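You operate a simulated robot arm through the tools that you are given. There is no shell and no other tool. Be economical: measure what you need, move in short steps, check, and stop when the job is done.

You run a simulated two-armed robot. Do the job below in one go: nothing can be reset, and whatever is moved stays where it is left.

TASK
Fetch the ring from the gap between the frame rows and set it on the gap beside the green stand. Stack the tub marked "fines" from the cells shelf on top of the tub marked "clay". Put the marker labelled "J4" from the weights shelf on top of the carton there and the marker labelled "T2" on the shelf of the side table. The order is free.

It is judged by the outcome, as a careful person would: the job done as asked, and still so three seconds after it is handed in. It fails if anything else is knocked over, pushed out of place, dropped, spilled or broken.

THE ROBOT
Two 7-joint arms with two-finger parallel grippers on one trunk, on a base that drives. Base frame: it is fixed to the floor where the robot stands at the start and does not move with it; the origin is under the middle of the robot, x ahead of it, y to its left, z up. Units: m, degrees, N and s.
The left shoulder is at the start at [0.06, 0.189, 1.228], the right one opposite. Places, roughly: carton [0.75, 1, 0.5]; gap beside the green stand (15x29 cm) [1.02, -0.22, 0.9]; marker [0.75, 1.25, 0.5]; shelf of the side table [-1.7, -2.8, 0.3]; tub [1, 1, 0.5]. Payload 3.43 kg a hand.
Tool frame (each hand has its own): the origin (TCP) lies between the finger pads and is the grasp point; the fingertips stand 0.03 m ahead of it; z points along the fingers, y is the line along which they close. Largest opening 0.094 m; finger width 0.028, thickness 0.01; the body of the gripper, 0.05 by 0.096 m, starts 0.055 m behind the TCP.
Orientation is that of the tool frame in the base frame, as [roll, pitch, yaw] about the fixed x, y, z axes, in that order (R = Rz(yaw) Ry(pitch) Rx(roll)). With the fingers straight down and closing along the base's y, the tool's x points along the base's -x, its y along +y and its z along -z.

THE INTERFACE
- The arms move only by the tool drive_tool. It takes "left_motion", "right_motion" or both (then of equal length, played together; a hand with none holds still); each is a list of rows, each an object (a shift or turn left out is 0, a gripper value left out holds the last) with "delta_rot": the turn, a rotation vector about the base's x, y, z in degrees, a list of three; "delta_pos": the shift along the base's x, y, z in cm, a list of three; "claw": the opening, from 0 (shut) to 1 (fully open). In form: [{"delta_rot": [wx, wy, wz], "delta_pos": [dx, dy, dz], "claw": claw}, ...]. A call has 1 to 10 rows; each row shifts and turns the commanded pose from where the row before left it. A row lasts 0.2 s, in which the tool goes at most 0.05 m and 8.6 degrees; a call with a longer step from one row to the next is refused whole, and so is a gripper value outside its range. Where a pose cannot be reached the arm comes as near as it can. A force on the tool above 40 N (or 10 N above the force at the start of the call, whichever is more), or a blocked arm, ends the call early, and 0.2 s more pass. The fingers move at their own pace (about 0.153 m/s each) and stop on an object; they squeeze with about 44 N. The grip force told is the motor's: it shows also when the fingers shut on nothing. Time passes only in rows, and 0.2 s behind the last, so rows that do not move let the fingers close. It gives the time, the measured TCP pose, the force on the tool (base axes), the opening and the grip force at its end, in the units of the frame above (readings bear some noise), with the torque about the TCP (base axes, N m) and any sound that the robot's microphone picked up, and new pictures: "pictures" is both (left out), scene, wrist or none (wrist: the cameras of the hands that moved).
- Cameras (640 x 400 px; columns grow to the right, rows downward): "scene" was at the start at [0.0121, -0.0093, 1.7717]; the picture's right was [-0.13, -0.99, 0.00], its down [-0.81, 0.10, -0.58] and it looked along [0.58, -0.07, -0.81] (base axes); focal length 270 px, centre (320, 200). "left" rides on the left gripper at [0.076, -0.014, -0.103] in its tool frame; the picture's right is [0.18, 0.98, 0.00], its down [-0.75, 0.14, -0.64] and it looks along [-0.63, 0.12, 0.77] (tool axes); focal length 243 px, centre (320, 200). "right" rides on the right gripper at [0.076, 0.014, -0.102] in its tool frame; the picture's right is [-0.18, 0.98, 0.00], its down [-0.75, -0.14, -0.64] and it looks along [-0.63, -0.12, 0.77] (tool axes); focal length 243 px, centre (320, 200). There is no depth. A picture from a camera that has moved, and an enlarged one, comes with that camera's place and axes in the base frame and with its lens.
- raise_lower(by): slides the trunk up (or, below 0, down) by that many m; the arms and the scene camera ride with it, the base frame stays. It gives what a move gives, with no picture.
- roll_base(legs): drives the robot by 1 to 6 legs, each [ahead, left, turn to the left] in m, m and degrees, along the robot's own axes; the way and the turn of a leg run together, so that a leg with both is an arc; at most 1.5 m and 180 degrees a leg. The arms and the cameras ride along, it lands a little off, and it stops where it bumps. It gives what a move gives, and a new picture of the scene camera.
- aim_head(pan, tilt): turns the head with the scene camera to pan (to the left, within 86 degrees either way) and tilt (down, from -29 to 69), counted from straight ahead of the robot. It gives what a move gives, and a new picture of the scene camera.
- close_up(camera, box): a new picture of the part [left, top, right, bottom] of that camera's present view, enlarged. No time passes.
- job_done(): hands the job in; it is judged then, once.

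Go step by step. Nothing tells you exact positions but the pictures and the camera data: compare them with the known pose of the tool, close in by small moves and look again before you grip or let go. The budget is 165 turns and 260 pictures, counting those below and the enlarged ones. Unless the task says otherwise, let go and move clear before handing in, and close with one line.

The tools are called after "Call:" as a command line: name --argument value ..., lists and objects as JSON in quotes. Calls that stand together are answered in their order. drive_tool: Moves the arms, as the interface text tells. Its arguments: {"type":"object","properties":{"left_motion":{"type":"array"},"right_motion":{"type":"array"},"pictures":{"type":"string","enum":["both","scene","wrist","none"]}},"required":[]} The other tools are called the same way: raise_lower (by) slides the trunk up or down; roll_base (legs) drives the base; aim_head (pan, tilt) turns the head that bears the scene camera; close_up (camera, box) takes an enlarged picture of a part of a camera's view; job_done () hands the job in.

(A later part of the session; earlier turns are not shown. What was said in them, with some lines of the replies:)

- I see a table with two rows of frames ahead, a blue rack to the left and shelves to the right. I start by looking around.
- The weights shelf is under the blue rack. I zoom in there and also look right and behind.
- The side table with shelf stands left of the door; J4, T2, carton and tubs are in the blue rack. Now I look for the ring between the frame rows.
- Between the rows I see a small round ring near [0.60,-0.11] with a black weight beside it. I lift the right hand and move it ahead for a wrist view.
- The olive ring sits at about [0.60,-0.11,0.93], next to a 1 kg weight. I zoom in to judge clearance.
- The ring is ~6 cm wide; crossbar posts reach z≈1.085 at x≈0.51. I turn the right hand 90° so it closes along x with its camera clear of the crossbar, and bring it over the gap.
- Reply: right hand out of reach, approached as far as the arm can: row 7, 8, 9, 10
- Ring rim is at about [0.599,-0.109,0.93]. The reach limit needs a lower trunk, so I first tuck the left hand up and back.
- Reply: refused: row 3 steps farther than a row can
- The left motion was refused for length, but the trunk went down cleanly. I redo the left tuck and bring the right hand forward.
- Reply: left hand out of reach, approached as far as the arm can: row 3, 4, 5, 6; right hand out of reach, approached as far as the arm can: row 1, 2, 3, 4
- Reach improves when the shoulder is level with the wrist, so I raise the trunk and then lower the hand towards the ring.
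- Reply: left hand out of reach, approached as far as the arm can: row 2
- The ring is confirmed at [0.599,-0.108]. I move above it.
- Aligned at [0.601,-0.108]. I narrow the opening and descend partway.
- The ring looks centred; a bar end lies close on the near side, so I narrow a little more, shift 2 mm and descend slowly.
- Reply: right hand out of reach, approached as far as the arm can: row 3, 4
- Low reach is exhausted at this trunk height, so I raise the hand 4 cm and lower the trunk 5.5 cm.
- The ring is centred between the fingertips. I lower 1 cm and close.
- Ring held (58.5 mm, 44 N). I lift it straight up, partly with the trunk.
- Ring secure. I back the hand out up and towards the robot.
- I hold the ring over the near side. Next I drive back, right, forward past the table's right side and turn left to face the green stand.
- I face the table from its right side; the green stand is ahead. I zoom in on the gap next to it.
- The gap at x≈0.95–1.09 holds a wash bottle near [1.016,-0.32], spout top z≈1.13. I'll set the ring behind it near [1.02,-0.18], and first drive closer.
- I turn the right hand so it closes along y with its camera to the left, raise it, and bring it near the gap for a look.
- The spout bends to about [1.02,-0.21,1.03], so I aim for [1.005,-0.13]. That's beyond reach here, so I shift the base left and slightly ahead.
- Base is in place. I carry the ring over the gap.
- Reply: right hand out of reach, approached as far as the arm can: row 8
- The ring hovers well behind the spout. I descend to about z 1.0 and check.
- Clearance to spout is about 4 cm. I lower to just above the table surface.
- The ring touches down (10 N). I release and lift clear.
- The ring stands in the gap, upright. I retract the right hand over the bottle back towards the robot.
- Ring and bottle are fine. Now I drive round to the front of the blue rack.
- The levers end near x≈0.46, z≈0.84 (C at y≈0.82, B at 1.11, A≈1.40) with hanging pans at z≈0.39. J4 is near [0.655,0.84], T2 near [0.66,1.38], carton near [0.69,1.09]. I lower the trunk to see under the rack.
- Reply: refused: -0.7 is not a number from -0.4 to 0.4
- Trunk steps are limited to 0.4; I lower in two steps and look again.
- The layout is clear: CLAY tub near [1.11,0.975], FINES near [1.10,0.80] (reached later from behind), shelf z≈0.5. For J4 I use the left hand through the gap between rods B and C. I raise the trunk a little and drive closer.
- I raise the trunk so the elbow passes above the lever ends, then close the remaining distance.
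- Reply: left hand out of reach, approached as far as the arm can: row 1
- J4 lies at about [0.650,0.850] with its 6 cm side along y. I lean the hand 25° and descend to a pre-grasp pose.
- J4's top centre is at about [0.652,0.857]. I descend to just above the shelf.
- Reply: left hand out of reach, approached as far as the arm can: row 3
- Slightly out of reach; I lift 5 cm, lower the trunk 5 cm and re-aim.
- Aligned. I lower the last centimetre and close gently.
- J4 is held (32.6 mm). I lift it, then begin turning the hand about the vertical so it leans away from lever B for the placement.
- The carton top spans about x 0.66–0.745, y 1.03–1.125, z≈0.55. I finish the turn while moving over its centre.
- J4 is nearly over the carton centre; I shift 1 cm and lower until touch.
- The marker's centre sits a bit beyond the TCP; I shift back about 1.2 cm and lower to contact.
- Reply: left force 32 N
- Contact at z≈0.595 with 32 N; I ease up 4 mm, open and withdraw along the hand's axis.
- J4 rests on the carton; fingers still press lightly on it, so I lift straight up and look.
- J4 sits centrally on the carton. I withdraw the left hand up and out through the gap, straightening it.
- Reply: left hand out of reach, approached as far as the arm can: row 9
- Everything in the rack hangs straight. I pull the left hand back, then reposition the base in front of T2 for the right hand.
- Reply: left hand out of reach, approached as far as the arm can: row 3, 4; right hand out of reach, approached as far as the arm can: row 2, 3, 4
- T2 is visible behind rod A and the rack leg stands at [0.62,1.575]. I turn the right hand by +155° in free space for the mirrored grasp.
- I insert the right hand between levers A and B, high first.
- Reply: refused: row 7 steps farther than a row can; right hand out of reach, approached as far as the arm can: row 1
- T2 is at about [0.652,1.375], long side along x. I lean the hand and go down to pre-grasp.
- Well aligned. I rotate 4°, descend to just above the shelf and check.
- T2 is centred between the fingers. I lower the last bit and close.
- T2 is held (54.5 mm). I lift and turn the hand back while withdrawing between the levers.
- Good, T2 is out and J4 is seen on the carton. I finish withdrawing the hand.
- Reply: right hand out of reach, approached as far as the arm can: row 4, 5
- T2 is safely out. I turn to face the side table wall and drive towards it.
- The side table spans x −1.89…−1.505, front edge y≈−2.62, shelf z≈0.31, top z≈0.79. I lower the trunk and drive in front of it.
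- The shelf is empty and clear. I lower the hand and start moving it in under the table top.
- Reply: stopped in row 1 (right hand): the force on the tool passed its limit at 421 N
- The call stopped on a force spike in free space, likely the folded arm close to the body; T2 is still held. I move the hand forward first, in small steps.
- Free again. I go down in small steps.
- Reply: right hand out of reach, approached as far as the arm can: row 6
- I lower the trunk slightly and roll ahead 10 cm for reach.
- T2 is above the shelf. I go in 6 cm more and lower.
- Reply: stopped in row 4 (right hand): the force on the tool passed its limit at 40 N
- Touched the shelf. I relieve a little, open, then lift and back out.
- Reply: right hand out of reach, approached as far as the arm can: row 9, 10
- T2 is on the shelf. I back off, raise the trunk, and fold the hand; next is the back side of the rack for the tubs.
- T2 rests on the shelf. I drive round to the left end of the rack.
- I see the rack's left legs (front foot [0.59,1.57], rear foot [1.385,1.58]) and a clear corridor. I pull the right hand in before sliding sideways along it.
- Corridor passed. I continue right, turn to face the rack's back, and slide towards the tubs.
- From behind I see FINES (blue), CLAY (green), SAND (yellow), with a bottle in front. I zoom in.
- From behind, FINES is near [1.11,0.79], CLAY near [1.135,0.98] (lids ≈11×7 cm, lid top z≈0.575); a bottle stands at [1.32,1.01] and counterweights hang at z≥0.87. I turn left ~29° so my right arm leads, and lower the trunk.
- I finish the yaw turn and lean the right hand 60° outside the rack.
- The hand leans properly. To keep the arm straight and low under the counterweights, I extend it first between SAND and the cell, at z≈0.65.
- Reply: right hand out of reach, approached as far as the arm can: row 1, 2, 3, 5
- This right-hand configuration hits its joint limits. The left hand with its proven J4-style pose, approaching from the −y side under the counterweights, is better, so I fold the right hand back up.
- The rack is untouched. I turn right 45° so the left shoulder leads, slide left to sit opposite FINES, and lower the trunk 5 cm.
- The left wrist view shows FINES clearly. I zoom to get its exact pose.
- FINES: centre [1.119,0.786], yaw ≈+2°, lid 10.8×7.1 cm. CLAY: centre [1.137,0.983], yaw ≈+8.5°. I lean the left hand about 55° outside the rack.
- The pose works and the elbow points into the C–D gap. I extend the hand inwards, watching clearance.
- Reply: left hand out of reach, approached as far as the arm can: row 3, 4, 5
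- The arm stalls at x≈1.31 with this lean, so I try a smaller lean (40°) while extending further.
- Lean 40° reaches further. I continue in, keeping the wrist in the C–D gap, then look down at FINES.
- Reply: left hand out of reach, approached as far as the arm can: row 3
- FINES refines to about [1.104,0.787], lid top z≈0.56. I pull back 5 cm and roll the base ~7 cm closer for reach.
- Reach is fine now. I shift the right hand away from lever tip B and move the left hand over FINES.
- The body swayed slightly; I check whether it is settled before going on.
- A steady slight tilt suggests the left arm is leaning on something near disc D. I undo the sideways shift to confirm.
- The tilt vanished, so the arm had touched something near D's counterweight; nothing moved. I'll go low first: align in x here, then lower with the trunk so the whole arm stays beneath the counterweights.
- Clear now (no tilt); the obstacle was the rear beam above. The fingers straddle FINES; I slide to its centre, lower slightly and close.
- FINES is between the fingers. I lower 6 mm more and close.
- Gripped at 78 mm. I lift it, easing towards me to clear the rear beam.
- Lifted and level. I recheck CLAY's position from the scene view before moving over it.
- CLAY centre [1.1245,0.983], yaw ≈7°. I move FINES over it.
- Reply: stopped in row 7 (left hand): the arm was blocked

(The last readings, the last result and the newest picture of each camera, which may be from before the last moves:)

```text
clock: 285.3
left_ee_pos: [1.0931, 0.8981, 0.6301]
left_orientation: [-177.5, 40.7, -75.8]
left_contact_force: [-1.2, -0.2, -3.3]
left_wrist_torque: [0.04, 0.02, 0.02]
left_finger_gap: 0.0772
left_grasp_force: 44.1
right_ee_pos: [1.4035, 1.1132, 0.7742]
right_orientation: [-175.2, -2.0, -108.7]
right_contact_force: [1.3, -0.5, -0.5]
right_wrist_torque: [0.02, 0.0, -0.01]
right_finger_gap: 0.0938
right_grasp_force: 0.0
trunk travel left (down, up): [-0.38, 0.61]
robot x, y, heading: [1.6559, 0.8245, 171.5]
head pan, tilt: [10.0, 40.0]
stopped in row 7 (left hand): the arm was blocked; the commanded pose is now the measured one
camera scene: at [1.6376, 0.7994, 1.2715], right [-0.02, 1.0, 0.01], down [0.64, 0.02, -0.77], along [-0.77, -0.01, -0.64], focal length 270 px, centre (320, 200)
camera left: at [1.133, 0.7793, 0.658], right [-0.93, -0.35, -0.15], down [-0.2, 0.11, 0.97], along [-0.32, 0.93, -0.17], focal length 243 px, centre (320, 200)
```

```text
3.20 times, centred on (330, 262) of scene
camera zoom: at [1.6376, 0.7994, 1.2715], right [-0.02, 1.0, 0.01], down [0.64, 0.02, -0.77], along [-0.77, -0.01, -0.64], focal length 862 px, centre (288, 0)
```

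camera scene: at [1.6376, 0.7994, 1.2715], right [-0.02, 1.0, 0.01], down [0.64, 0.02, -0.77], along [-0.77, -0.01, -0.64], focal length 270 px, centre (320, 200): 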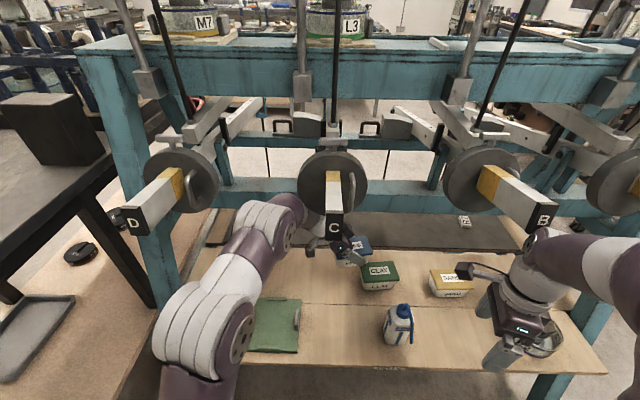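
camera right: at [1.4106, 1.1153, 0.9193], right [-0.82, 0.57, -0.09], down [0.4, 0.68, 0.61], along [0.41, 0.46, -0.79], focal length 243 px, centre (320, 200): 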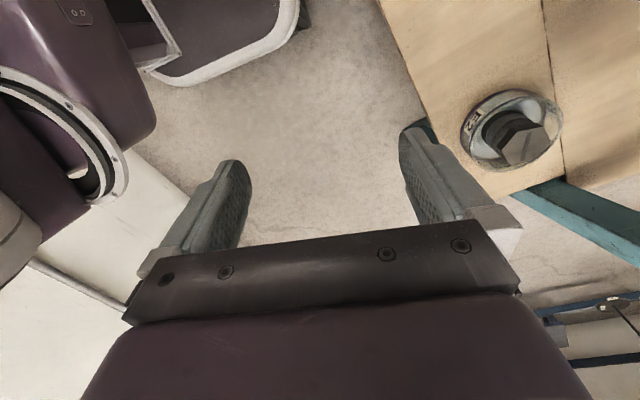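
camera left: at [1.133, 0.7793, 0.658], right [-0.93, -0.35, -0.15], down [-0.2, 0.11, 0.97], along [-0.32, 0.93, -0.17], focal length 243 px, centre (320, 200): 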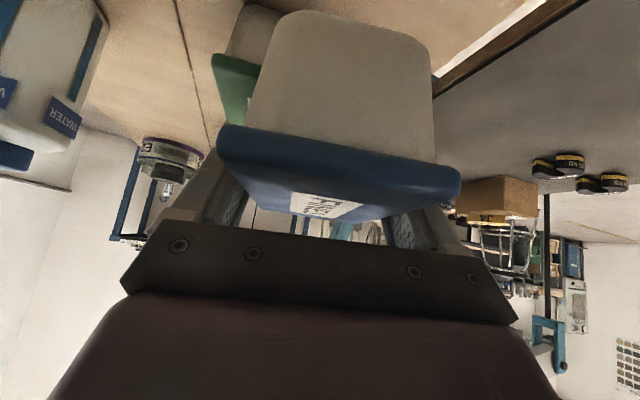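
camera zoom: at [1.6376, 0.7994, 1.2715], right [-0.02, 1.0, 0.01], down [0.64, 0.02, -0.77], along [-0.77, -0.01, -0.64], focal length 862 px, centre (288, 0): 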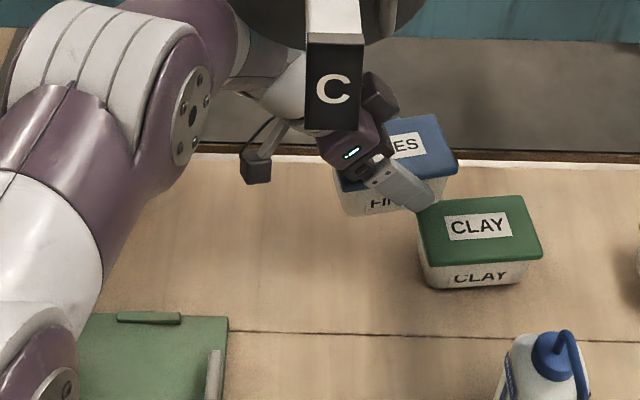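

The arm was blocked by counterweight C's disc and the base twisted 6°; nothing looks displaced. I back off gently and pull FINES out along the C–D gap.

Call:
drive_tool --left_motion '[{"delta_pos": [0.5, -2, 0]}, {"delta_pos": [0.5, -3, 0]}, {"delta_pos": [2, -1.5, 0]}, {"delta_pos": [3, 0, 0]}, {}]'

```text
clock: 286.5
left_ee_pos: [1.1532, 0.853, 0.625]
left_orientation: [-177.7, 39.8, -77.0]
left_contact_force: [0.0, -0.2, -3.2]
left_wrist_torque: [-0.01, -0.02, 0.0]
left_finger_gap: 0.0775
left_grasp_force: 44.4
right_ee_pos: [1.4003, 1.1279, 0.7674]
right_orientation: [-174.9, -2.9, -108.9]
right_contact_force: [-0.6, 0.1, 0.5]
right_wrist_torque: [-0.01, 0.01, -0.05]
right_finger_gap: 0.094
right_grasp_force: 0.1
trunk travel left (down, up): [-0.38, 0.61]
robot x, y, heading: [1.6532, 0.8264, 171.2]
head pan, tilt: [10.0, 40.0]
camera scene: at [1.6307, 0.8222, 1.2717], right [-0.02, 1.0, 0.0], down [0.64, 0.01, -0.77], along [-0.77, -0.02, -0.64], focal length 270 px, centre (320, 200)
camera left: at [1.1912, 0.7332, 0.6564], right [-0.93, -0.33, -0.15], down [-0.2, 0.13, 0.97], along [-0.31, 0.93, -0.19], focal length 243 px, centre (320, 200)
```

scene: 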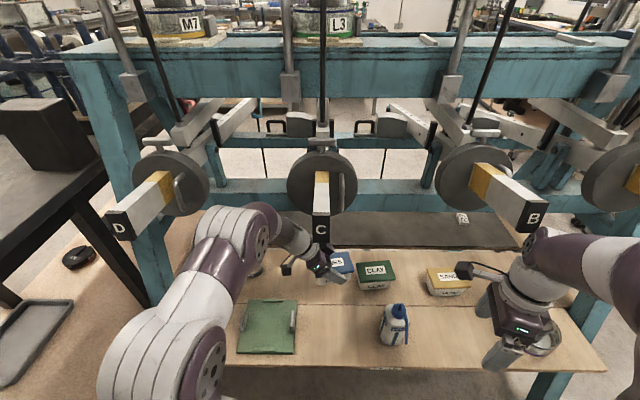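
left: 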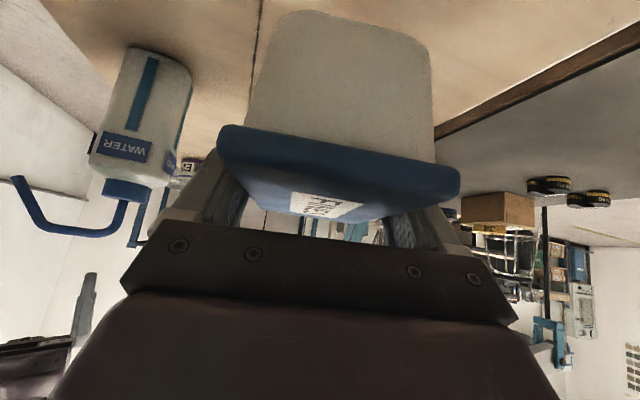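

Free again. I retract FINES further out along the gap and move the right hand away from lever tip B.

Call:
drive_tool --left_motion '[{"delta_pos": [3, -0.5, 0]}, {"delta_pos": [4, -0.5, 0]}, {"delta_pos": [4, -0.5, 0]}, {"delta_pos": [4, -0.5, 0]}, {}]' --right_motion '[{"delta_pos": [2, 1.5, 0]}, {"delta_pos": [2, 1.5, 0]}, {"delta_pos": [2, 1.5, 0]}, {}, {}]'

```text
clock: 287.7
left_ee_pos: [1.3016, 0.8307, 0.6259]
left_orientation: [-177.4, 39.8, -76.8]
left_contact_force: [0.7, 0.2, -4.0]
left_wrist_torque: [0.02, 0.01, 0.04]
left_finger_gap: 0.0774
left_grasp_force: 43.9
right_ee_pos: [1.4589, 1.1706, 0.7688]
right_orientation: [-174.8, -2.6, -108.8]
right_contact_force: [0.3, 0.0, 0.0]
right_wrist_torque: [0.01, -0.03, 0.02]
right_finger_gap: 0.0941
right_grasp_force: 0.0
trunk travel left (down, up): [-0.38, 0.61]
robot x, y, heading: [1.6532, 0.8261, 171.1]
head pan, tilt: [10.0, 40.0]
camera scene: at [1.6275, 0.8166, 1.2716], right [-0.02, 1.0, 0.0], down [0.64, 0.01, -0.77], along [-0.77, -0.01, -0.64], focal length 270 px, centre (320, 200)
camera right: at [1.4134, 1.1112, 0.8723], right [-0.87, 0.49, -0.1], down [0.33, 0.71, 0.62], along [0.37, 0.5, -0.78], focal length 243 px, centre (320, 200)
camera left: at [1.3391, 0.711, 0.6557], right [-0.93, -0.33, -0.15], down [-0.2, 0.13, 0.97], along [-0.31, 0.93, -0.19], focal length 243 px, centre (320, 200)
```

scene: 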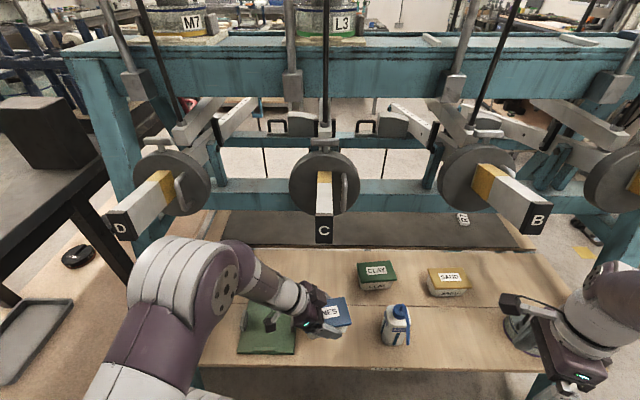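
right: 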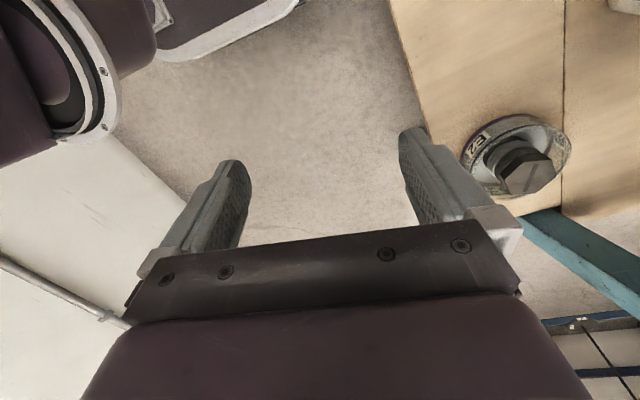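
left: 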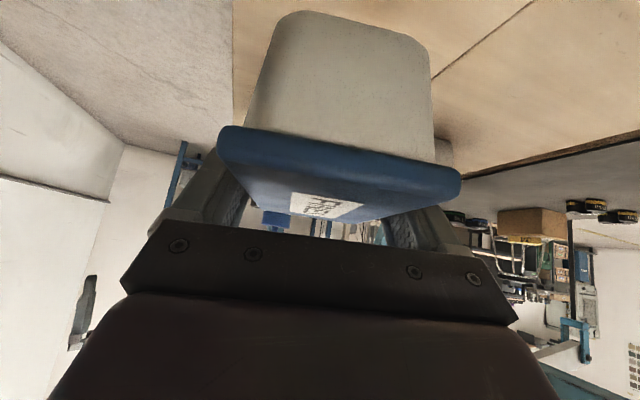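

Everything is still in place. Aligned approach is blocked by the disc, so I turn the tub crosswise (hand leaning back towards me) out here.

Call:
drive_tool --left_motion '[{"delta_rot": [0, 0, 8.2], "delta_pos": [-0.3, 0, 0.3]}, {"delta_rot": [0, 0, 8.2], "delta_pos": [-0.3, 0, 0.3]}, {"delta_rot": [0, 0, 8.2], "delta_pos": [-0.5, 0, 0.2]}, {"delta_rot": [0, 0, 8.2], "delta_pos": [-0.5, 0, 0]}, {"delta_rot": [0, 0, 8.2], "delta_pos": [-0.5, 0, 0]}, {"delta_rot": [0, 0, 8.2], "delta_pos": [-0.5, 0.5, 0]}, {"delta_rot": [0, 0, 8.2], "delta_pos": [-1, 0.5, 0]}, {"delta_rot": [0, 0, 8.2], "delta_pos": [-1, 0.5, 0]}, {"delta_rot": [0, 0, 8.2], "delta_pos": [-1, 0.5, 0]}, {"delta_rot": [0, 0, 8.2], "delta_pos": [-1, 0.5, 0]}]'

```text
clock: 289.9
left_ee_pos: [1.2313, 0.6101, 0.6206]
left_orientation: [-176.9, 39.8, 5.2]
left_contact_force: [0.3, 0.5, -3.1]
left_wrist_torque: [-0.03, 0.01, 0.0]
left_finger_gap: 0.0774
left_grasp_force: 43.7
left hand out of reach, approached as far as the arm can: row 6, 7, 8, 9, 10
right_ee_pos: [1.459, 1.1706, 0.7698]
right_orientation: [-174.8, -2.5, -108.9]
right_contact_force: [1.0, -0.2, -0.8]
right_wrist_torque: [-0.01, 0.03, 0.02]
right_finger_gap: 0.0941
right_grasp_force: 0.0
trunk travel left (down, up): [-0.38, 0.61]
robot x, y, heading: [1.651, 0.8279, 170.9]
head pan, tilt: [10.0, 40.0]
camera scene: at [1.6274, 0.8161, 1.2716], right [-0.02, 1.0, 0.0], down [0.64, 0.01, -0.77], along [-0.77, -0.01, -0.64], focal length 270 px, centre (320, 200)
camera left: at [1.3553, 0.631, 0.6506], right [0.2, -0.97, -0.16], down [-0.16, -0.19, 0.97], along [-0.97, -0.17, -0.19], focal length 243 px, centre (320, 200)
```

scene: 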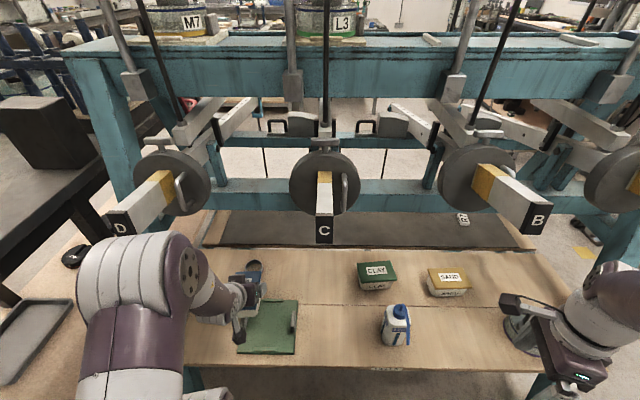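
left: 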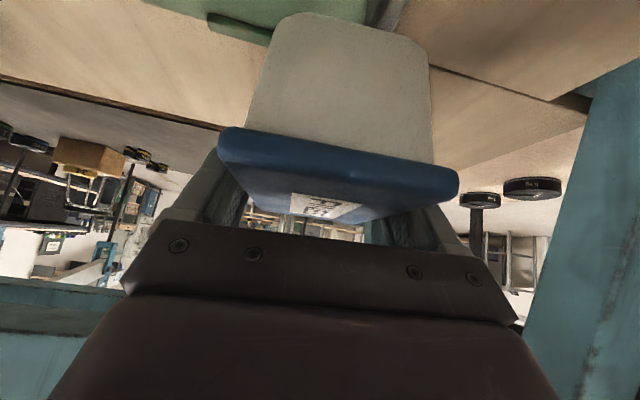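

The arm is too folded here, so I back the base up 8 cm, then carry the tub round towards CLAY.

Call:
roll_base --legs '[[-0.08, 0, 0]]'

Call:
drive_tool --left_motion '[{"delta_pos": [-1.5, 3, 0.6]}, {"delta_pos": [-2, 3.5, 0.6]}, {"delta_pos": [-2, 3.5, 0]}, {"delta_pos": [-2, 3.5, 0]}, {"delta_pos": [-1.5, 3.5, 0]}, {"delta_pos": [-1.5, 3.5, 0]}, {"delta_pos": [-1, 3.5, 0]}, {"delta_pos": [-0.5, 3, 0]}, {}]'

```text
clock: 290.9
left_ee_pos: [1.3121, 0.5978, 0.6213]
left_orientation: [-176.9, 40.0, 5.3]
left_contact_force: [0.7, 0.3, -2.4]
left_wrist_torque: [0.02, 0.01, -0.02]
left_finger_gap: 0.0773
left_grasp_force: 44.0
right_ee_pos: [1.5402, 1.1581, 0.7692]
right_orientation: [-174.8, -2.7, -108.9]
right_contact_force: [-0.4, 0.0, -0.2]
right_wrist_torque: [-0.01, 0.0, 0.02]
right_finger_gap: 0.0938
right_grasp_force: 0.0
trunk travel left (down, up): [-0.38, 0.61]
robot x, y, heading: [1.7308, 0.8154, 171.1]
head pan, tilt: [10.0, 40.0]
camera scene: at [1.7085, 0.8036, 1.2716], right [-0.02, 1.0, 0.0], down [0.64, 0.01, -0.77], along [-0.77, -0.01, -0.64], focal length 270 px, centre (320, 200)
```

scene: 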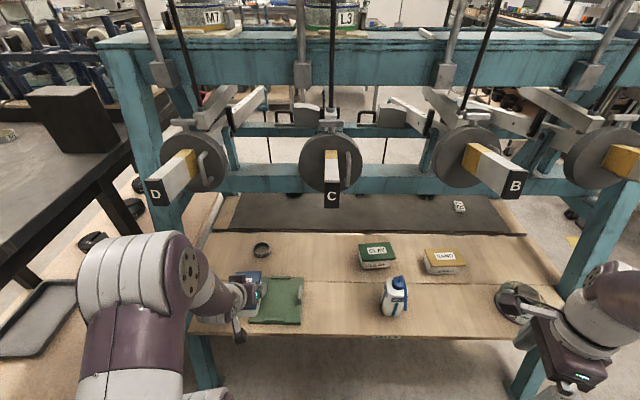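

```text
clock: 292.9
left_ee_pos: [1.2326, 0.6365, 0.636]
left_orientation: [-175.3, 37.7, 5.2]
left_contact_force: [-0.3, -0.1, -3.6]
left_wrist_torque: [0.01, 0.03, -0.06]
left_finger_gap: 0.0773
left_grasp_force: 43.7
left hand out of reach, approached as far as the arm can: row 1, 2, 3, 4, 5, 6, 7, 8
right_ee_pos: [1.5391, 1.1584, 0.7691]
right_orientation: [-174.7, -2.5, -109.0]
right_contact_force: [0.4, 0.1, 0.6]
right_wrist_torque: [-0.02, -0.04, -0.01]
right_finger_gap: 0.0942
right_grasp_force: 0.0
trunk travel left (down, up): [-0.38, 0.61]
robot x, y, heading: [1.7362, 0.8159, 170.9]
head pan, tilt: [10.0, 40.0]
camera scene: at [1.7072, 0.8038, 1.2716], right [-0.02, 1.0, 0.0], down [0.64, 0.01, -0.77], along [-0.77, -0.01, -0.64], focal length 270 px, centre (320, 200)
camera left: at [1.3563, 0.6525, 0.6716], right [0.18, -0.97, -0.18], down [-0.19, -0.21, 0.96], along [-0.96, -0.14, -0.23], focal length 243 px, centre (320, 200)
```

scene: 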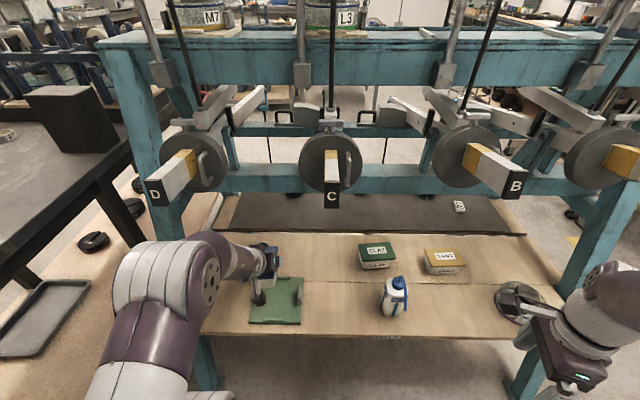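
left: 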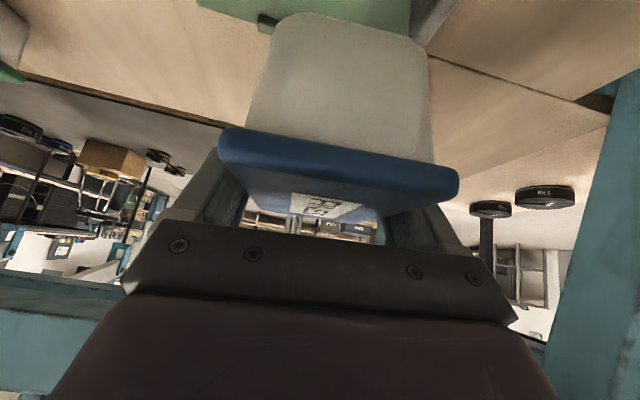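

The left arm's joints won't carry the tub sideways in this pose, but it is steady here; I'll keep the arm fixed and let the base do the transport. First I pull the hand back and re-level.

Call:
drive_tool --left_motion '[{"delta_pos": [2, -1, 0], "delta_rot": [0, 1.2, 0]}, {"delta_pos": [2, -1, 0], "delta_rot": [0, 1.2, 0]}, {}]' --pictures "none"

Call:
roll_base --legs '[[-0.07, -0.011, 0], [0.04, -0.255, 0]]'

```text
clock: 293.7
left_ee_pos: [1.2699, 0.6041, 0.638]
left_orientation: [-176.4, 42.2, 5.5]
left_contact_force: [0.0, -0.4, -3.0]
left_wrist_torque: [-0.01, -0.01, -0.02]
left_finger_gap: 0.077
left_grasp_force: 44.2
left hand out of reach, approached as far as the arm can: row 1
right_ee_pos: [1.5394, 1.1585, 0.769]
right_orientation: [-174.7, -2.5, -108.9]
right_contact_force: [0.5, -0.6, -0.9]
right_wrist_torque: [-0.02, 0.0, 0.02]
right_finger_gap: 0.0939
right_grasp_force: 0.1
trunk travel left (down, up): [-0.38, 0.61]
robot x, y, heading: [1.7323, 0.8148, 171.0]
head pan, tilt: [10.0, 40.0]
```

```text
clock: 296.2
left_ee_pos: [1.3411, 0.8699, 0.6389]
left_orientation: [-176.4, 42.2, 5.0]
left_contact_force: [-0.3, 0.8, -3.3]
left_wrist_torque: [0.0, 0.02, 0.01]
left_finger_gap: 0.0774
left_grasp_force: 44.1
right_ee_pos: [1.614, 1.421, 0.7695]
right_orientation: [-174.7, -2.5, -109.3]
right_contact_force: [0.3, -0.3, -0.8]
right_wrist_torque: [-0.02, -0.01, 0.01]
right_finger_gap: 0.0941
right_grasp_force: 0.1
trunk travel left (down, up): [-0.38, 0.61]
robot x, y, heading: [1.8072, 1.075, 170.5]
head pan, tilt: [10.0, 40.0]
camera scene: at [1.78, 1.066, 1.2716], right [-0.01, 1.0, 0.0], down [0.64, 0.01, -0.77], along [-0.77, -0.01, -0.64], focal length 270 px, centre (320, 200)
```

scene: 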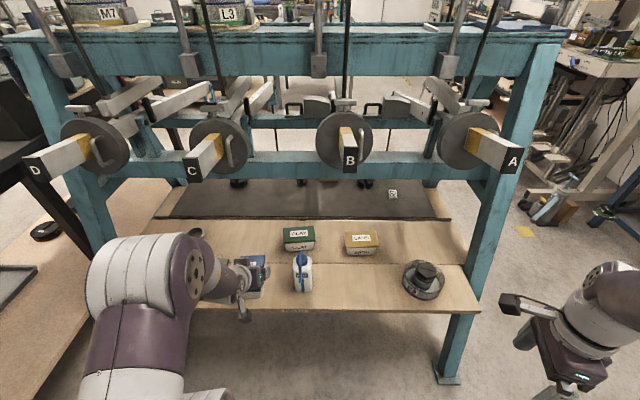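

The tub is clear of the bottle. I re-level it and roll towards the rack.

Call:
drive_tool --left_motion '[{"delta_rot": [0, -2.2, 0]}, {}]' --pictures "none"

Call:
roll_base --legs '[[0.135, 0.022, 0]]'

Call:
close_up --camera "scene" --box '[180, 190, 400, 320]'

```text
clock: 296.8
left_ee_pos: [1.3415, 0.868, 0.6375]
left_orientation: [-176.6, 39.8, 4.9]
left_contact_force: [0.0, 0.4, -3.2]
left_wrist_torque: [-0.01, 0.03, 0.02]
left_finger_gap: 0.0771
left_grasp_force: 44.6
right_ee_pos: [1.6139, 1.4212, 0.7688]
right_orientation: [-174.7, -2.5, -109.2]
right_contact_force: [-1.4, -0.2, 1.0]
right_wrist_torque: [-0.03, 0.03, 0.04]
right_finger_gap: 0.094
right_grasp_force: 0.0
trunk travel left (down, up): [-0.38, 0.61]
robot x, y, heading: [1.8047, 1.0762, 170.4]
head pan, tilt: [10.0, 40.0]
```

```text
clock: 298.1
left_ee_pos: [1.2058, 0.8698, 0.6368]
left_orientation: [-176.6, 39.8, 5.0]
left_contact_force: [0.2, 0.5, -3.4]
left_wrist_torque: [-0.04, -0.03, 0.01]
left_finger_gap: 0.0771
left_grasp_force: 43.6
right_ee_pos: [1.4791, 1.4211, 0.7691]
right_orientation: [-174.7, -2.6, -109.2]
right_contact_force: [0.2, 0.1, 0.2]
right_wrist_torque: [-0.02, -0.04, 0.02]
right_finger_gap: 0.0939
right_grasp_force: 0.0
trunk travel left (down, up): [-0.38, 0.61]
robot x, y, heading: [1.6686, 1.0761, 170.7]
head pan, tilt: [10.0, 40.0]
camera scene: at [1.6437, 1.0651, 1.2715], right [-0.01, 1.0, 0.0], down [0.64, 0.01, -0.77], along [-0.77, -0.01, -0.64], focal length 270 px, centre (320, 200)
```

scene: 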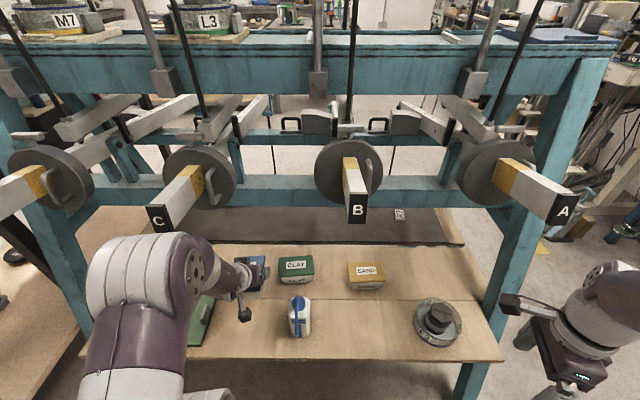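

```text
2.91 times, centred on (290, 255) of scene
camera zoom: at [1.6437, 1.0651, 1.2715], right [-0.01, 1.0, 0.0], down [0.64, 0.01, -0.77], along [-0.77, -0.01, -0.64], focal length 784 px, centre (407, 40)
```

zoom: 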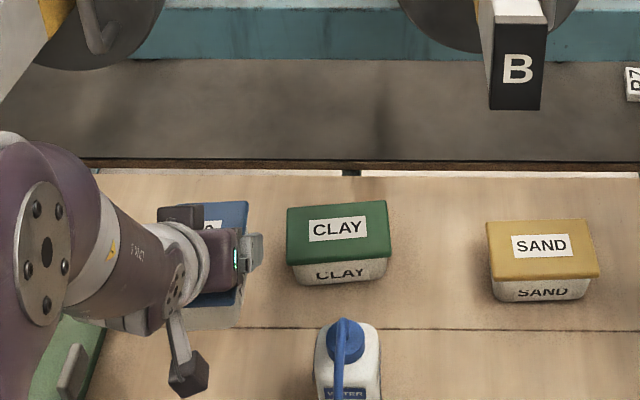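

The hand camera and wrist would pass close to the bottle, so I turn the hand back ~18° to keep them on the far side of it, and recheck.

Call:
drive_tool --left_motion '[{"delta_rot": [0, 0, -6]}, {"delta_rot": [0, 0, -6]}, {"delta_rot": [0, 0, -6]}, {}]'

```text
clock: 299.1
left_ee_pos: [1.2066, 0.8693, 0.6393]
left_orientation: [-176.5, 39.9, -13.1]
left_contact_force: [-0.5, 0.3, -3.3]
left_wrist_torque: [-0.01, 0.02, 0.04]
left_finger_gap: 0.0774
left_grasp_force: 44.0
right_ee_pos: [1.4793, 1.4204, 0.7691]
right_orientation: [-174.7, -2.5, -109.2]
right_contact_force: [0.4, 0.2, -0.8]
right_wrist_torque: [-0.05, 0.0, -0.01]
right_finger_gap: 0.0941
right_grasp_force: 0.1
trunk travel left (down, up): [-0.38, 0.61]
robot x, y, heading: [1.6741, 1.0767, 170.7]
head pan, tilt: [10.0, 40.0]
camera scene: at [1.6449, 1.0652, 1.2716], right [-0.01, 1.0, 0.0], down [0.64, 0.01, -0.77], along [-0.77, -0.01, -0.64], focal length 270 px, centre (320, 200)
camera left: at [1.3305, 0.8487, 0.6677], right [-0.12, -0.98, -0.16], down [-0.21, -0.14, 0.97], along [-0.97, 0.15, -0.19], focal length 243 px, centre (320, 200)
```

scene: 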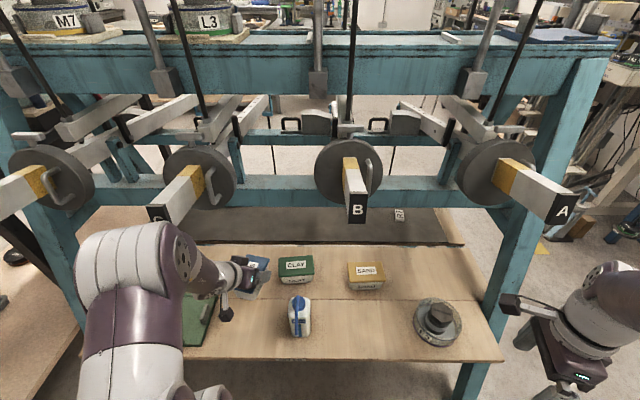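
left: 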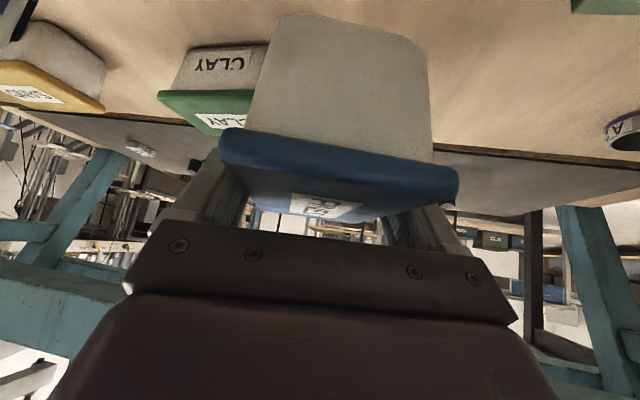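

I lower 1 cm and roll the base diagonally so FINES comes over CLAY.

Call:
drive_tool --left_motion '[{"delta_pos": [0, 0, -1]}, {}]' --pictures "none"

Call:
roll_base --legs '[[0.1, -0.095, 0]]'

Call:
close_up --camera "scene" --box '[180, 190, 400, 320]'

Call:
close_up --camera "left" --box '[0, 0, 640, 400]'

```text
clock: 299.7
left_ee_pos: [1.2074, 0.8683, 0.6277]
left_orientation: [-176.6, 40.1, -13.2]
left_contact_force: [0.4, -0.2, -3.4]
left_wrist_torque: [-0.02, 0.02, 0.0]
left_finger_gap: 0.0772
left_grasp_force: 43.9
right_ee_pos: [1.4785, 1.4204, 0.77]
right_orientation: [-174.8, -2.5, -109.3]
right_contact_force: [0.2, 0.3, -0.5]
right_wrist_torque: [0.02, 0.0, 0.01]
right_finger_gap: 0.094
right_grasp_force: 0.1
trunk travel left (down, up): [-0.38, 0.61]
robot x, y, heading: [1.6726, 1.0785, 170.5]
head pan, tilt: [10.0, 40.0]
```

```text
clock: 301.0
left_ee_pos: [1.1245, 0.981, 0.6273]
left_orientation: [-176.7, 39.9, -13.1]
left_contact_force: [-0.3, 0.1, -3.4]
left_wrist_torque: [-0.03, 0.02, 0.0]
left_finger_gap: 0.0771
left_grasp_force: 44.0
right_ee_pos: [1.397, 1.5316, 0.769]
right_orientation: [-174.8, -2.6, -109.3]
right_contact_force: [0.0, -0.4, -0.1]
right_wrist_torque: [0.01, 0.01, -0.02]
right_finger_gap: 0.0939
right_grasp_force: 0.1
trunk travel left (down, up): [-0.38, 0.61]
robot x, y, heading: [1.5914, 1.1858, 170.7]
head pan, tilt: [10.0, 40.0]
camera scene: at [1.5621, 1.1765, 1.2716], right [-0.01, 1.0, 0.0], down [0.64, 0.01, -0.77], along [-0.77, -0.01, -0.64], focal length 270 px, centre (320, 200)
```

scene: 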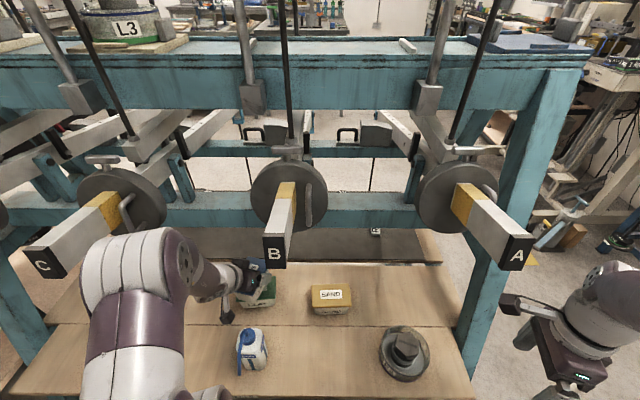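

```text
2.91 times, centred on (290, 255) of scene
camera zoom: at [1.5621, 1.1765, 1.2716], right [-0.01, 1.0, 0.0], down [0.64, 0.01, -0.77], along [-0.77, -0.01, -0.64], focal length 784 px, centre (407, 40)
```

zoom: 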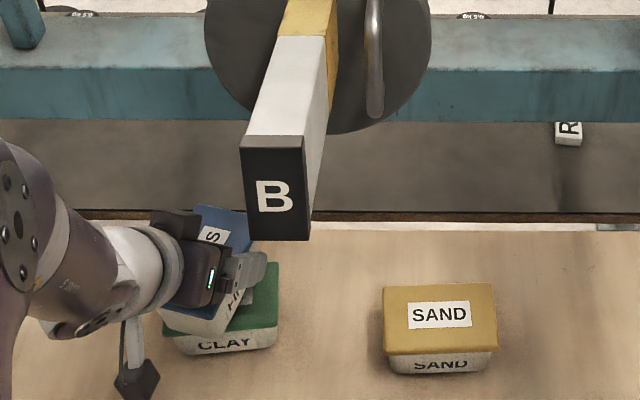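

```text
1.00 times, centred on (320, 200) of left (not enlarged: the box is as wide or as high as the picture)
camera zoom: at [1.2484, 0.96, 0.6575], right [-0.12, -0.98, -0.16], down [-0.21, -0.13, 0.97], along [-0.97, 0.15, -0.19], focal length 243 px, centre (320, 200)
```

zoom: 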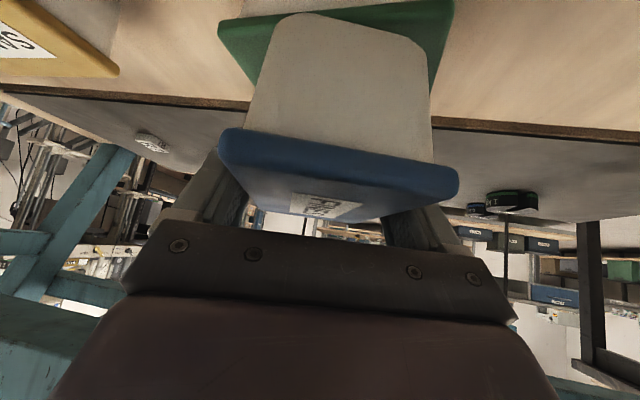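

FINES is centred over CLAY within a few mm. I lower slowly to contact.

Call:
drive_tool --left_motion '[{"delta_pos": [-0.5, 0.2, -0.5]}, {"delta_pos": [0, 0, -0.5]}, {"delta_pos": [0, 0, -0.3]}, {"delta_pos": [0, 0, -0.3]}, {}]'

```text
clock: 302.2
left_ee_pos: [1.1181, 0.982, 0.6147]
left_orientation: [-176.8, 40.2, -13.2]
left_contact_force: [-0.9, -1.3, 13.0]
left_wrist_torque: [-0.86, -0.69, -0.09]
left_finger_gap: 0.077
left_grasp_force: 43.8
right_ee_pos: [1.3986, 1.5325, 0.7691]
right_orientation: [-174.8, -2.7, -109.4]
right_contact_force: [0.2, -0.3, -0.5]
right_wrist_torque: [0.01, -0.01, -0.01]
right_finger_gap: 0.0943
right_grasp_force: 0.1
trunk travel left (down, up): [-0.38, 0.61]
robot x, y, heading: [1.5881, 1.1884, 170.6]
head pan, tilt: [10.0, 40.0]
camera scene: at [1.5641, 1.1763, 1.2719], right [-0.01, 1.0, 0.0], down [0.64, 0.01, -0.77], along [-0.77, -0.01, -0.64], focal length 270 px, centre (320, 200)
camera left: at [1.2435, 0.9618, 0.6431], right [-0.12, -0.98, -0.16], down [-0.2, -0.13, 0.97], along [-0.97, 0.15, -0.18], focal length 243 px, centre (320, 200)
```

scene: 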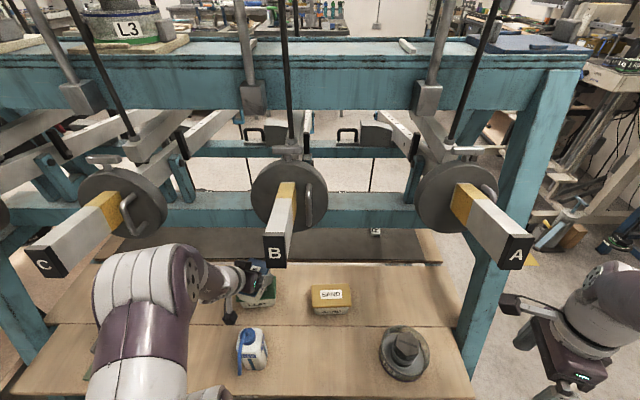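
left: 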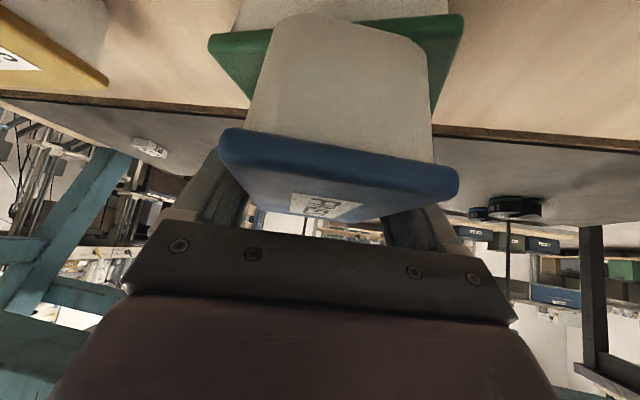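

FINES has touched down on CLAY. I open the fingers fully and look before withdrawing.

Call:
drive_tool --left_motion '[{"delta_pos": [0, 0, 0.1]}, {"claw": 0.9}, {"claw": 1}, {}, {}]'

Call:
close_up --camera "scene" --box '[180, 210, 340, 320]'

```text
clock: 303.4
left_ee_pos: [1.1197, 0.9836, 0.6129]
left_orientation: [-176.6, 40.0, -13.2]
left_contact_force: [-0.7, -0.5, 0.4]
left_wrist_torque: [0.01, 0.04, -0.01]
left_finger_gap: 0.0938
left_grasp_force: 0.0
right_ee_pos: [1.3979, 1.5317, 0.7696]
right_orientation: [-174.7, -2.7, -109.3]
right_contact_force: [-0.1, -1.1, 0.1]
right_wrist_torque: [-0.02, 0.01, -0.02]
right_finger_gap: 0.0941
right_grasp_force: 0.2
trunk travel left (down, up): [-0.38, 0.61]
robot x, y, heading: [1.591, 1.1857, 170.6]
head pan, tilt: [10.0, 40.0]
camera scene: at [1.5631, 1.1757, 1.2716], right [-0.01, 1.0, 0.0], down [0.64, 0.01, -0.77], along [-0.77, -0.01, -0.64], focal length 270 px, centre (320, 200)
camera left: at [1.2435, 0.9619, 0.6428], right [-0.12, -0.98, -0.16], down [-0.21, -0.13, 0.97], along [-0.97, 0.15, -0.19], focal length 243 px, centre (320, 200)
```

scene: 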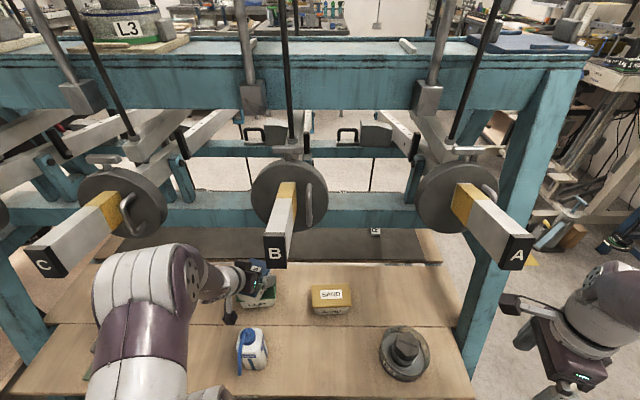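
left: 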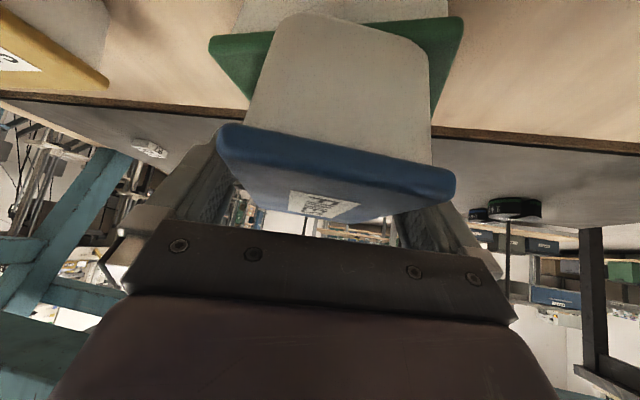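

```text
3.64 times, centred on (260, 265) of scene
camera zoom: at [1.5631, 1.1757, 1.2716], right [-0.01, 1.0, 0.0], down [0.64, 0.01, -0.77], along [-0.77, -0.01, -0.64], focal length 980 px, centre (538, -36)
```

zoom: 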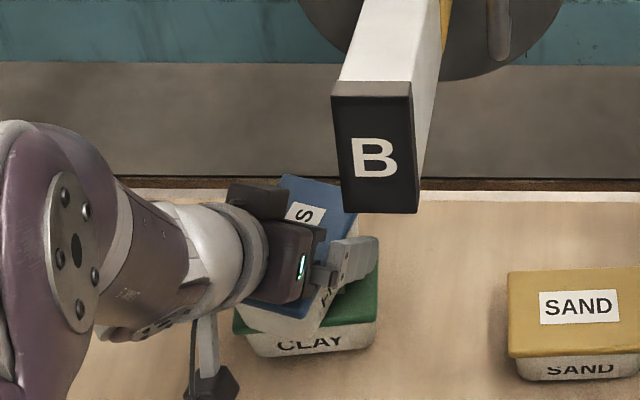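

FINES rests on CLAY with no load on the hand. I raise straight up with the trunk so fingers and camera clear the tub and bottle.

Call:
raise_lower --by 0.06

Call:
drive_tool --left_motion '[{"delta_pos": [0, 0, 1]}, {"delta_pos": [0, 0, 1]}]'

```text
clock: 304.4
left_ee_pos: [1.1193, 0.9825, 0.6728]
left_orientation: [-176.6, 39.9, -13.2]
left_contact_force: [0.2, 0.6, -0.3]
left_wrist_torque: [0.02, 0.0, 0.03]
left_finger_gap: 0.094
left_grasp_force: 0.0
right_ee_pos: [1.3971, 1.5314, 0.829]
right_orientation: [-174.6, -2.6, -109.3]
right_contact_force: [-0.1, -0.7, -0.1]
right_wrist_torque: [-0.01, -0.03, -0.01]
right_finger_gap: 0.094
right_grasp_force: 0.1
trunk travel left (down, up): [-0.44, 0.55]
robot x, y, heading: [1.5902, 1.1894, 170.7]
head pan, tilt: [10.0, 40.0]
```

```text
clock: 305.0
left_ee_pos: [1.1197, 0.9818, 0.6944]
left_orientation: [-176.7, 39.9, -13.2]
left_contact_force: [0.6, -0.5, 0.3]
left_wrist_torque: [-0.03, -0.02, 0.01]
left_finger_gap: 0.0936
left_grasp_force: 0.2
right_ee_pos: [1.3976, 1.5316, 0.8311]
right_orientation: [-174.9, -2.6, -109.3]
right_contact_force: [0.1, -0.9, 0.7]
right_wrist_torque: [-0.01, -0.02, 0.02]
right_finger_gap: 0.0943
right_grasp_force: 0.1
trunk travel left (down, up): [-0.44, 0.55]
robot x, y, heading: [1.5897, 1.1834, 170.6]
head pan, tilt: [10.0, 40.0]
camera scene: at [1.5632, 1.1758, 1.3316], right [-0.01, 1.0, 0.0], down [0.64, 0.01, -0.77], along [-0.77, -0.01, -0.64], focal length 270 px, centre (320, 200)
camera left: at [1.2436, 0.9613, 0.7238], right [-0.12, -0.98, -0.16], down [-0.21, -0.13, 0.97], along [-0.97, 0.15, -0.19], focal length 243 px, centre (320, 200)
```

scene: 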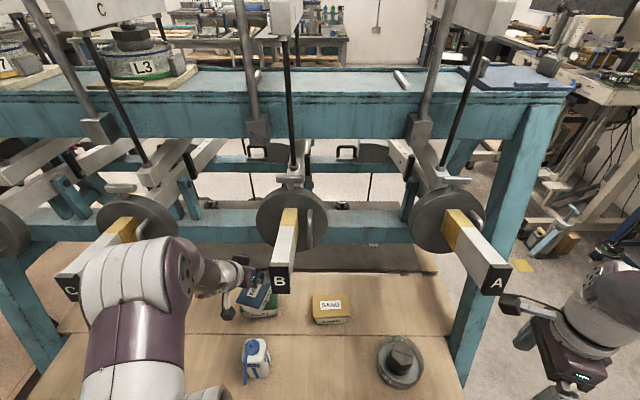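
left: 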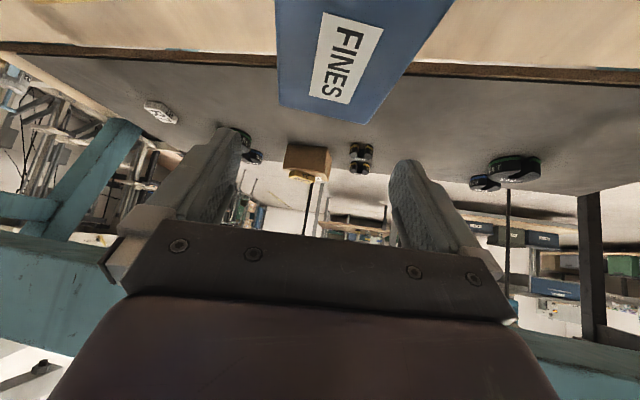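

Stack stands; hand is clear of it. I raise 5 cm more to pass above the bottle and roll straight back.

Call:
raise_lower --by 0.05

Call:
roll_base --legs '[[-0.28, -0.046, 0]]'

Call:
close_up --camera "scene" --box '[180, 180, 440, 330]'

```text
clock: 306.0
left_ee_pos: [1.1194, 0.9815, 0.7446]
left_orientation: [-176.6, 39.9, -13.1]
left_contact_force: [-0.2, 0.1, 0.1]
left_wrist_torque: [0.03, -0.01, 0.0]
left_finger_gap: 0.0939
left_grasp_force: 0.1
right_ee_pos: [1.3975, 1.5316, 0.8805]
right_orientation: [-174.7, -2.6, -109.3]
right_contact_force: [0.2, -0.3, 0.5]
right_wrist_torque: [-0.01, -0.02, 0.01]
right_finger_gap: 0.0942
right_grasp_force: 0.1
trunk travel left (down, up): [-0.49, 0.5]
robot x, y, heading: [1.59, 1.1906, 170.7]
head pan, tilt: [10.0, 40.0]
```

```text
clock: 307.9
left_ee_pos: [1.4074, 0.9795, 0.7445]
left_orientation: [-176.7, 39.9, -13.1]
left_contact_force: [0.3, -0.2, 0.2]
left_wrist_torque: [-0.02, 0.02, -0.01]
left_finger_gap: 0.0939
left_grasp_force: 0.1
right_ee_pos: [1.6851, 1.5311, 0.8791]
right_orientation: [-174.7, -2.7, -109.2]
right_contact_force: [0.3, -0.4, -0.1]
right_wrist_torque: [-0.02, 0.03, -0.01]
right_finger_gap: 0.0941
right_grasp_force: 0.1
trunk travel left (down, up): [-0.49, 0.5]
robot x, y, heading: [1.8763, 1.1839, 170.5]
head pan, tilt: [10.0, 40.0]
camera scene: at [1.8514, 1.1753, 1.3816], right [-0.01, 1.0, 0.0], down [0.64, 0.01, -0.77], along [-0.77, -0.01, -0.64], focal length 270 px, centre (320, 200)
```

scene: 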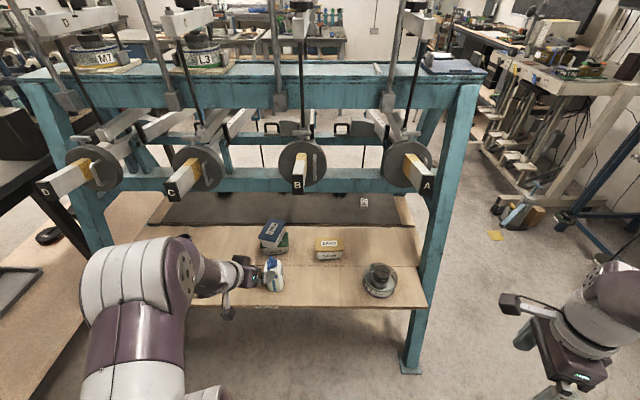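

```text
2.46 times, centred on (310, 255) of scene
camera zoom: at [1.8514, 1.1753, 1.3816], right [-0.01, 1.0, 0.0], down [0.64, 0.01, -0.77], along [-0.77, -0.01, -0.64], focal length 663 px, centre (345, 65)
```

zoom: 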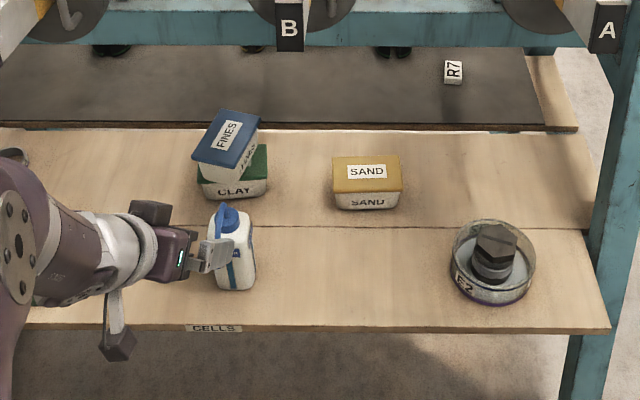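

FINES sits stably on CLAY, and bottle, SAND, cell and counterweights are all in place. I roll a bit further clear for a last look.

Call:
roll_base --legs '[[-0.15, 0, 0]]'

Call:
close_up --camera "scene" --box '[100, 120, 480, 330]'

```text
clock: 309.3
left_ee_pos: [1.5591, 0.9556, 0.7436]
left_orientation: [-176.7, 40.1, -13.2]
left_contact_force: [1.5, -0.3, -0.2]
left_wrist_torque: [-0.03, -0.01, -0.01]
left_finger_gap: 0.0938
left_grasp_force: 0.1
right_ee_pos: [1.8373, 1.5052, 0.8795]
right_orientation: [-174.7, -2.7, -109.1]
right_contact_force: [1.3, 0.2, -0.3]
right_wrist_torque: [0.0, 0.02, -0.01]
right_finger_gap: 0.0939
right_grasp_force: 0.1
trunk travel left (down, up): [-0.49, 0.5]
robot x, y, heading: [2.0266, 1.1613, 170.7]
head pan, tilt: [10.0, 40.0]
camera scene: at [2.0035, 1.1501, 1.3816], right [-0.01, 1.0, 0.0], down [0.64, 0.01, -0.77], along [-0.77, -0.01, -0.64], focal length 270 px, centre (320, 200)
```

scene: 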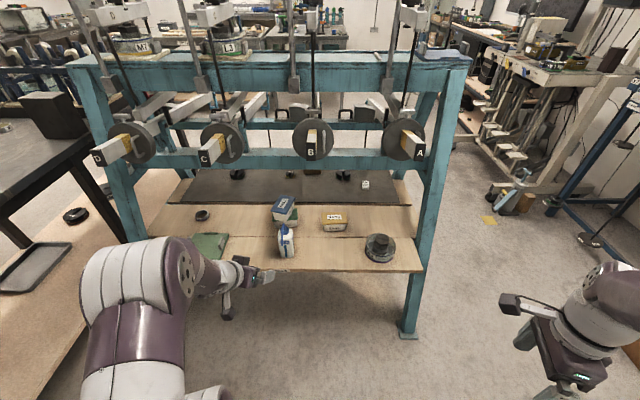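

```text
1.68 times, centred on (290, 225) of scene
camera zoom: at [2.0035, 1.1501, 1.3816], right [-0.01, 1.0, 0.0], down [0.64, 0.01, -0.77], along [-0.77, -0.01, -0.64], focal length 454 px, centre (370, 158)
```

zoom: 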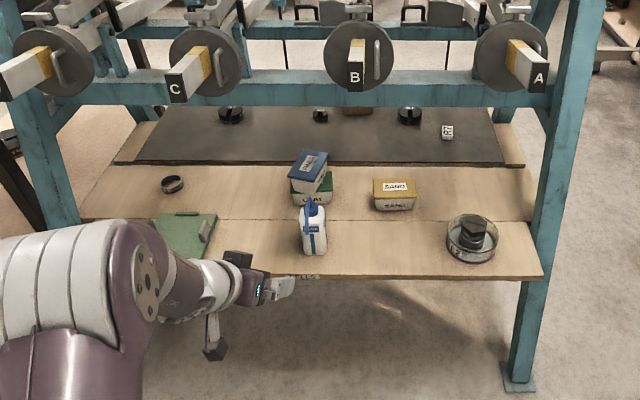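

All four items are placed, both hands are empty and clear, and nothing looks disturbed, so I hand the job in.

Call:
job_done

```text
The job is handed in.
```

I handed the job in with all four items placed: the ring in the gap beside the green stand, FINES on top of CLAY, J4 on the carton, and T2 on the side-table shelf. FINES sits turned roughly crosswise (about 65–70°) on CLAY, because a counterweight blocked an aligned approach. The carton shifted about 1 cm when I set J4 on it, and the arm pushed once against counterweight C, but nothing looked displaced afterwards.
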